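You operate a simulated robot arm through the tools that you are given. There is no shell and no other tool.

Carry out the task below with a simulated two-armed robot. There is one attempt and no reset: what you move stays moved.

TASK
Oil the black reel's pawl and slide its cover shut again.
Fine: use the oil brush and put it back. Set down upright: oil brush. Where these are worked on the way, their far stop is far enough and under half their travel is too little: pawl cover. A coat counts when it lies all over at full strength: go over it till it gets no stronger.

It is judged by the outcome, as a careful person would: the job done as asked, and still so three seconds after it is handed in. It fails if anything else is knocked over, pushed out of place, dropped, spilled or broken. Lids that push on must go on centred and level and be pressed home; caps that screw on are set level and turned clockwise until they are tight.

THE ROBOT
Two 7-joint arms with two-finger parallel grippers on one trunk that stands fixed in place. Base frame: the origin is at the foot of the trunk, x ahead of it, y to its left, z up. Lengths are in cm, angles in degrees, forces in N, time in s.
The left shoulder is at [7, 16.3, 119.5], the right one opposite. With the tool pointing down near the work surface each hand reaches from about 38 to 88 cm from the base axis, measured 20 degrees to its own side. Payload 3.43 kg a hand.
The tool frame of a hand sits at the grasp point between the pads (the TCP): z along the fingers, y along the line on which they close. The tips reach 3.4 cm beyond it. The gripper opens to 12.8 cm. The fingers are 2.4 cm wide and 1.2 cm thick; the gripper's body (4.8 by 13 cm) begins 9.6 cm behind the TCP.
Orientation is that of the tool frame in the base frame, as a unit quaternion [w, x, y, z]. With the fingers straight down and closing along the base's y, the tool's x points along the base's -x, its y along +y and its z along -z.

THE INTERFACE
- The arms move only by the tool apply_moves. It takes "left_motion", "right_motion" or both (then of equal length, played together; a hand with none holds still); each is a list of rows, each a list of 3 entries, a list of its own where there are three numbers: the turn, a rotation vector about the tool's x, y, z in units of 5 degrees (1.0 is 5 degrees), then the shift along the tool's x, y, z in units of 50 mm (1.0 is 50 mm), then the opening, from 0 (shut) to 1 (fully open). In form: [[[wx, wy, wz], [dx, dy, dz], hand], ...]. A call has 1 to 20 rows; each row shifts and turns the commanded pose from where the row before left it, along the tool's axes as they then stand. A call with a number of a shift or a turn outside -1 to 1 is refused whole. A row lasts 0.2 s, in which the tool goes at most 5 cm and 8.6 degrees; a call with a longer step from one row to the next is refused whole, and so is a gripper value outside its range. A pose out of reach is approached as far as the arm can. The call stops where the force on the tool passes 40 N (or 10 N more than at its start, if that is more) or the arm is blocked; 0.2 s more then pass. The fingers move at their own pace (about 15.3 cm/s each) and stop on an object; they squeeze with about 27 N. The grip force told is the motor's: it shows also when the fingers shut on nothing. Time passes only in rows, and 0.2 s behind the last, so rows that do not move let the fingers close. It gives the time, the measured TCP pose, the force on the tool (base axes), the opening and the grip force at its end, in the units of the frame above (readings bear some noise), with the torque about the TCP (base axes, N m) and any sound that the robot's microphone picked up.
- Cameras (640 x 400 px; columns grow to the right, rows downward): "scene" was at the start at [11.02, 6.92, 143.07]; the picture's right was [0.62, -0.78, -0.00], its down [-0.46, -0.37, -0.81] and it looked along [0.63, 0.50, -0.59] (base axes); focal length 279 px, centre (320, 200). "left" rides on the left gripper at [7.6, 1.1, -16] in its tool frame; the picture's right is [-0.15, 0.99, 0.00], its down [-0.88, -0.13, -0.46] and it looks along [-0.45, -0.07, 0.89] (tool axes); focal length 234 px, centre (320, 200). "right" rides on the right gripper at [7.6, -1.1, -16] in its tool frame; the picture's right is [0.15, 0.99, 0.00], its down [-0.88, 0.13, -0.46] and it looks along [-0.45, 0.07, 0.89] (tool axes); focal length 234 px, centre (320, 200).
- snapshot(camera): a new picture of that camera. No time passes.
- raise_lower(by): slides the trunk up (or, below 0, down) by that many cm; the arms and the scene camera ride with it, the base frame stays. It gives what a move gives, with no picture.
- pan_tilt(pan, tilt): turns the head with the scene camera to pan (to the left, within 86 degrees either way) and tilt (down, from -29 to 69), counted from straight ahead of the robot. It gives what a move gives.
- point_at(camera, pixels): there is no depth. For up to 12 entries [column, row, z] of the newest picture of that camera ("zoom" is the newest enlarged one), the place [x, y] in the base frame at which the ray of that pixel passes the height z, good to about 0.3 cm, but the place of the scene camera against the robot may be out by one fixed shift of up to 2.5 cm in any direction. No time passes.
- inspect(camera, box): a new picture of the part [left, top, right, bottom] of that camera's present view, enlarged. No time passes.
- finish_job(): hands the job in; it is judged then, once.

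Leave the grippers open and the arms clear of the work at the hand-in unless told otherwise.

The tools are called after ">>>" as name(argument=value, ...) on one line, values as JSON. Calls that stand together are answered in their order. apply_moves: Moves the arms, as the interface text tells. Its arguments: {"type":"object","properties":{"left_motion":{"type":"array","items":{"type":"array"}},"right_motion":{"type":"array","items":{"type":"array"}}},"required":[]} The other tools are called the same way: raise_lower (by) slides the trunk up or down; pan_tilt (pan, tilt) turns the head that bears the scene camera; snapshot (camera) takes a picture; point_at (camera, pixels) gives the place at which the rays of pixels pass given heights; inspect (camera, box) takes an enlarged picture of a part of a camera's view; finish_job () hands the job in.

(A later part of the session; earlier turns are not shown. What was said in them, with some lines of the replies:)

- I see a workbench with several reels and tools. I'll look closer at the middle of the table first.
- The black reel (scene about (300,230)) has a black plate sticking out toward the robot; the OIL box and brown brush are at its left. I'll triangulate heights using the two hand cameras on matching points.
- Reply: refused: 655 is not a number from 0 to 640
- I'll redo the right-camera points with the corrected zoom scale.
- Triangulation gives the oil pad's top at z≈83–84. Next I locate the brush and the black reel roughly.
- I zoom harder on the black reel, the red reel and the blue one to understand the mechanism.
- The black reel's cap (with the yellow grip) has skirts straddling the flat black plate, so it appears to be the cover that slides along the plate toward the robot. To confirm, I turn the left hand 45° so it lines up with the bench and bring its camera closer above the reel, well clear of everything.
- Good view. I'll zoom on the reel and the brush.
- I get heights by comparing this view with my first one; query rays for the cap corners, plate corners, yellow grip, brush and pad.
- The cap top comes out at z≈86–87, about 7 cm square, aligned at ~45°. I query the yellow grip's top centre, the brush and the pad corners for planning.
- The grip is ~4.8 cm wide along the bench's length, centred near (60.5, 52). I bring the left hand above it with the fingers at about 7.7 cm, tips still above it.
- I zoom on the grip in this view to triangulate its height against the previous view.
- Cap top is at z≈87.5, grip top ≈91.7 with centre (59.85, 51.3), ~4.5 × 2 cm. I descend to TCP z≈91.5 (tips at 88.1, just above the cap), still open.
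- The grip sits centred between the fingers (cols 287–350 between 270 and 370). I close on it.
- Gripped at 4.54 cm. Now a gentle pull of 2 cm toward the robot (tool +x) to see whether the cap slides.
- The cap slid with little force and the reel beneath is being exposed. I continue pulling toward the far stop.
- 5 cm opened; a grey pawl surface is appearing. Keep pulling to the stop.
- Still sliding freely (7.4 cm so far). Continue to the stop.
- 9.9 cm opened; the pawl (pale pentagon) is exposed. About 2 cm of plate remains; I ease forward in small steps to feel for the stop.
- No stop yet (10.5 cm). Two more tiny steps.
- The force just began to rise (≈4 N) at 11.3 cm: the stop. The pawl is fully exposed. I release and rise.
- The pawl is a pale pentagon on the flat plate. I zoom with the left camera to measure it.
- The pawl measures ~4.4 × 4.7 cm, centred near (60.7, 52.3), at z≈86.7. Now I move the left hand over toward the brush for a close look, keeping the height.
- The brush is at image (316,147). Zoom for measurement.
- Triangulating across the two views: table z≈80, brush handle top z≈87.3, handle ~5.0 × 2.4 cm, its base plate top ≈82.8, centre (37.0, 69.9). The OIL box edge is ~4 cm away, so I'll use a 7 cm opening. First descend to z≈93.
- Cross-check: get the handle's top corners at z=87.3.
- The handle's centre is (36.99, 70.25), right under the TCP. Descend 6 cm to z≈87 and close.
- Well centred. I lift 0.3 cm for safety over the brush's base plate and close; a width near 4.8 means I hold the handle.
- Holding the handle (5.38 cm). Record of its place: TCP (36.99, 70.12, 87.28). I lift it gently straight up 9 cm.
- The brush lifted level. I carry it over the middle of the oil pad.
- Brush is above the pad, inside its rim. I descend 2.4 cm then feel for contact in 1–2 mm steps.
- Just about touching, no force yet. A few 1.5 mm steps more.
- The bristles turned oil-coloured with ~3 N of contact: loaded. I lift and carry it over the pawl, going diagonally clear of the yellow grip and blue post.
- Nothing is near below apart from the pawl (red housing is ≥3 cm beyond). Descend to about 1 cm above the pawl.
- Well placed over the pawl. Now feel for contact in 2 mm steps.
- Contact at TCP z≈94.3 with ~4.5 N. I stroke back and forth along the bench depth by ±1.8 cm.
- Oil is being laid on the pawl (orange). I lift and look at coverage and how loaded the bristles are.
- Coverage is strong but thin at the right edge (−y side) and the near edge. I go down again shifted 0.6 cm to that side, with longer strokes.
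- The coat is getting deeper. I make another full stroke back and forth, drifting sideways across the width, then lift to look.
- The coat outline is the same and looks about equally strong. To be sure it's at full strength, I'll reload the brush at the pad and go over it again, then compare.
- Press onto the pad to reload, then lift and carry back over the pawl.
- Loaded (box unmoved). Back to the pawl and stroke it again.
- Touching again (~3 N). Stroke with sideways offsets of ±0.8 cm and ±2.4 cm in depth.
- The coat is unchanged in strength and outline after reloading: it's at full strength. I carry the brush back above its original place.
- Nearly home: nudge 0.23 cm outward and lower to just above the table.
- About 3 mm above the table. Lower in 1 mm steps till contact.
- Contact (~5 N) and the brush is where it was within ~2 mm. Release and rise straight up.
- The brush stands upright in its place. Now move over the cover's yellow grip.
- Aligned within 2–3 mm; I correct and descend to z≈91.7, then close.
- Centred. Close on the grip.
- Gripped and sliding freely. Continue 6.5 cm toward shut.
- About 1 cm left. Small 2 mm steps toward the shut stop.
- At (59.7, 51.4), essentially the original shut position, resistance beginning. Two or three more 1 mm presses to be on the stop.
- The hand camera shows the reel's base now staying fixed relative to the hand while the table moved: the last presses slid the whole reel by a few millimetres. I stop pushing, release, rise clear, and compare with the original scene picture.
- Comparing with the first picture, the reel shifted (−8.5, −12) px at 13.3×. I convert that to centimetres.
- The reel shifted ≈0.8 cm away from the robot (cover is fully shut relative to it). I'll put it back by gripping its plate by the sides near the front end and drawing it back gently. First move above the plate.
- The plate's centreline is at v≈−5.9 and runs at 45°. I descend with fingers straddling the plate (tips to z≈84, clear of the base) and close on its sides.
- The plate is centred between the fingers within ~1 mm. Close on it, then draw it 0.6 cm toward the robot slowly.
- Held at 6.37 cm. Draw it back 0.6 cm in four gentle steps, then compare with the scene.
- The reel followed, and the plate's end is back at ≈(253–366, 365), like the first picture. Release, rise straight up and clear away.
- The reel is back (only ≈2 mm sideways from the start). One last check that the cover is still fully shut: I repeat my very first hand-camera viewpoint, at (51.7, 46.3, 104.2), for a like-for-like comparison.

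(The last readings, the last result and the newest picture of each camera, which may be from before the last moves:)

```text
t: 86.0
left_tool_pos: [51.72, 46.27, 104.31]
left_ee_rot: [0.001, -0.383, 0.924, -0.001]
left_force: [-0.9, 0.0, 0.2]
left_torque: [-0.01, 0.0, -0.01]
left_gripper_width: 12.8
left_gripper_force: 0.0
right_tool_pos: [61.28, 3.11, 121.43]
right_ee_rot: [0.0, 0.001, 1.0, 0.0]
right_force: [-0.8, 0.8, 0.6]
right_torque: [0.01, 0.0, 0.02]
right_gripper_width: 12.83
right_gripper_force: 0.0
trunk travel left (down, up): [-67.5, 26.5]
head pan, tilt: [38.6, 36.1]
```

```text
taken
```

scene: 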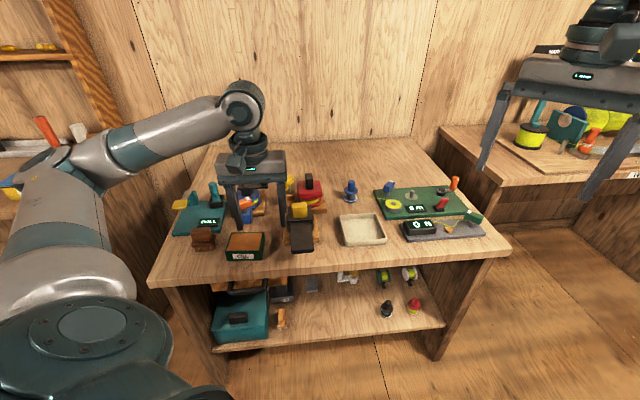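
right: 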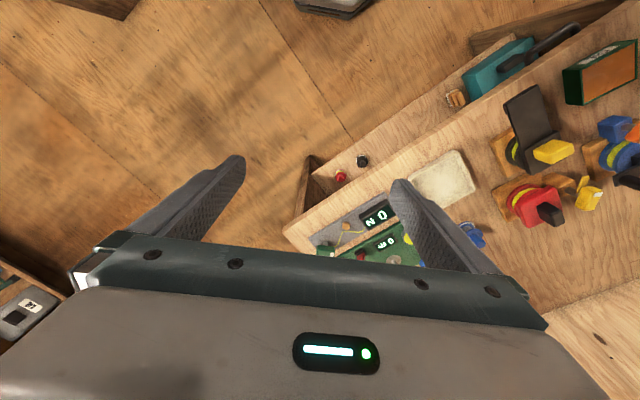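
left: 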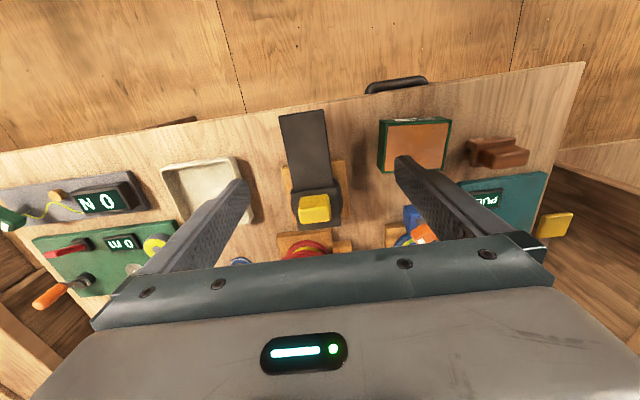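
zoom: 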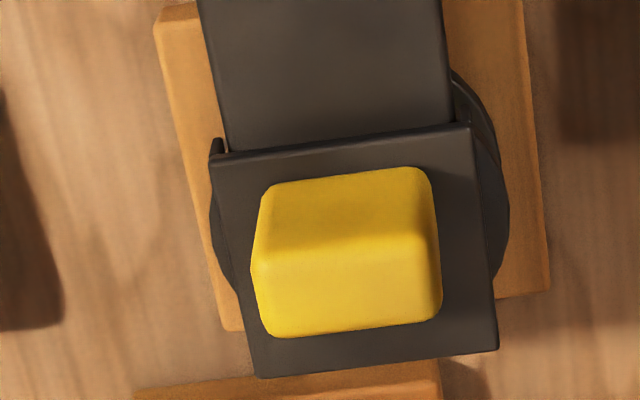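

The cap sits on the base exactly as at the start (cap shift (+6,−8) px, base shift (+5,−6) px): shut. Everything else is in place. I withdraw the left arm, open, clear of the bench.

>>> apply_moves(left_motion=[[[0, 0, 0], [0, 0, -0.9], 1], [[0, 0, 0], [0, 0, -0.9], 1], [[0, 0, 0], [0.6, 0.5, -0.3], 1], [[0, 0, 0], [0.6, 0.5, -0.3], 1], [[0, 0, 0], [0.6, 0.3, 0], 1], [[0, 0, 0], [0, 0, 0], 1]])

>>> snapshot(camera="scene")

>>> inspect(camera="scene", box=[160, 150, 340, 270])

```text
t: 87.4
left_tool_pos: [40.72, 44.59, 116.24]
left_ee_rot: [0.001, -0.384, 0.923, 0.0]
left_force: [0.5, 0.4, 1.4]
left_torque: [-0.03, 0.02, -0.02]
left_gripper_width: 12.78
left_gripper_force: 0.1
right_tool_pos: [61.32, 3.09, 121.47]
right_ee_rot: [0.0, 0.001, 1.0, 0.0]
right_force: [0.3, -0.5, -0.5]
right_torque: [0.02, 0.02, -0.02]
right_gripper_width: 12.78
right_gripper_force: 0.1
trunk travel left (down, up): [-67.5, 26.5]
head pan, tilt: [38.6, 36.1]
```

```text
taken
```

scene: 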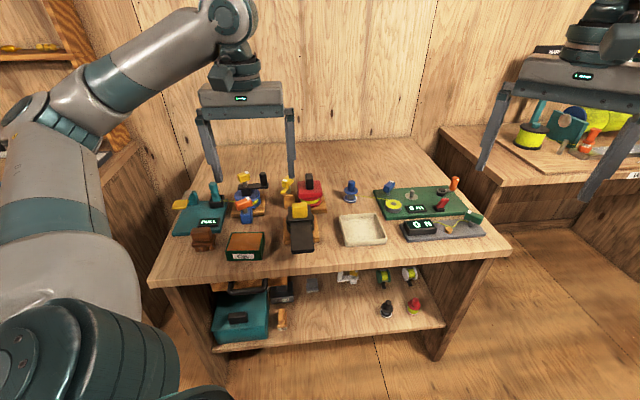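

```text
3.33 times, centred on (250, 210) of scene
```

zoom: 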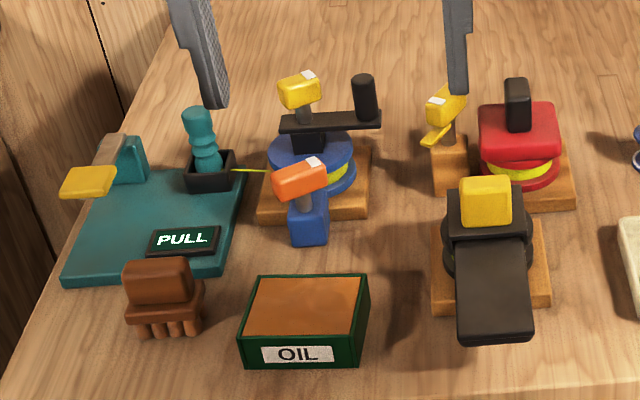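

The pawl is oiled, the cover is shut, the brush stands upright in its place, and nothing else has moved. Both hands are open and clear, so I hand in the job.

>>> finish_job()

```text
The job is handed in.
```

The black reel's pawl is oiled all over, its cover is shut again, and the oil brush stands upright where it was. I have handed the job in; no result has come back yet.

- **Oil:** I brushed the pawl, reloaded the brush once and went over it again. The last passes made the coat no stronger.
- **Cover:** I slid it open about 11 cm to its far stop. A check from the same camera position as at the start shows it shut as it was then.
- **Reel moved slightly:** my last push on the cover slid the whole reel about half a centimetre or more. I gripped its plate and drew it back, and it now sits about 2 mm sideways of where it started.
- **Brush:** it is within about 2 mm of its old spot.

As far as I could see, nothing else on the bench was moved. Both grippers are open and the arms are clear.
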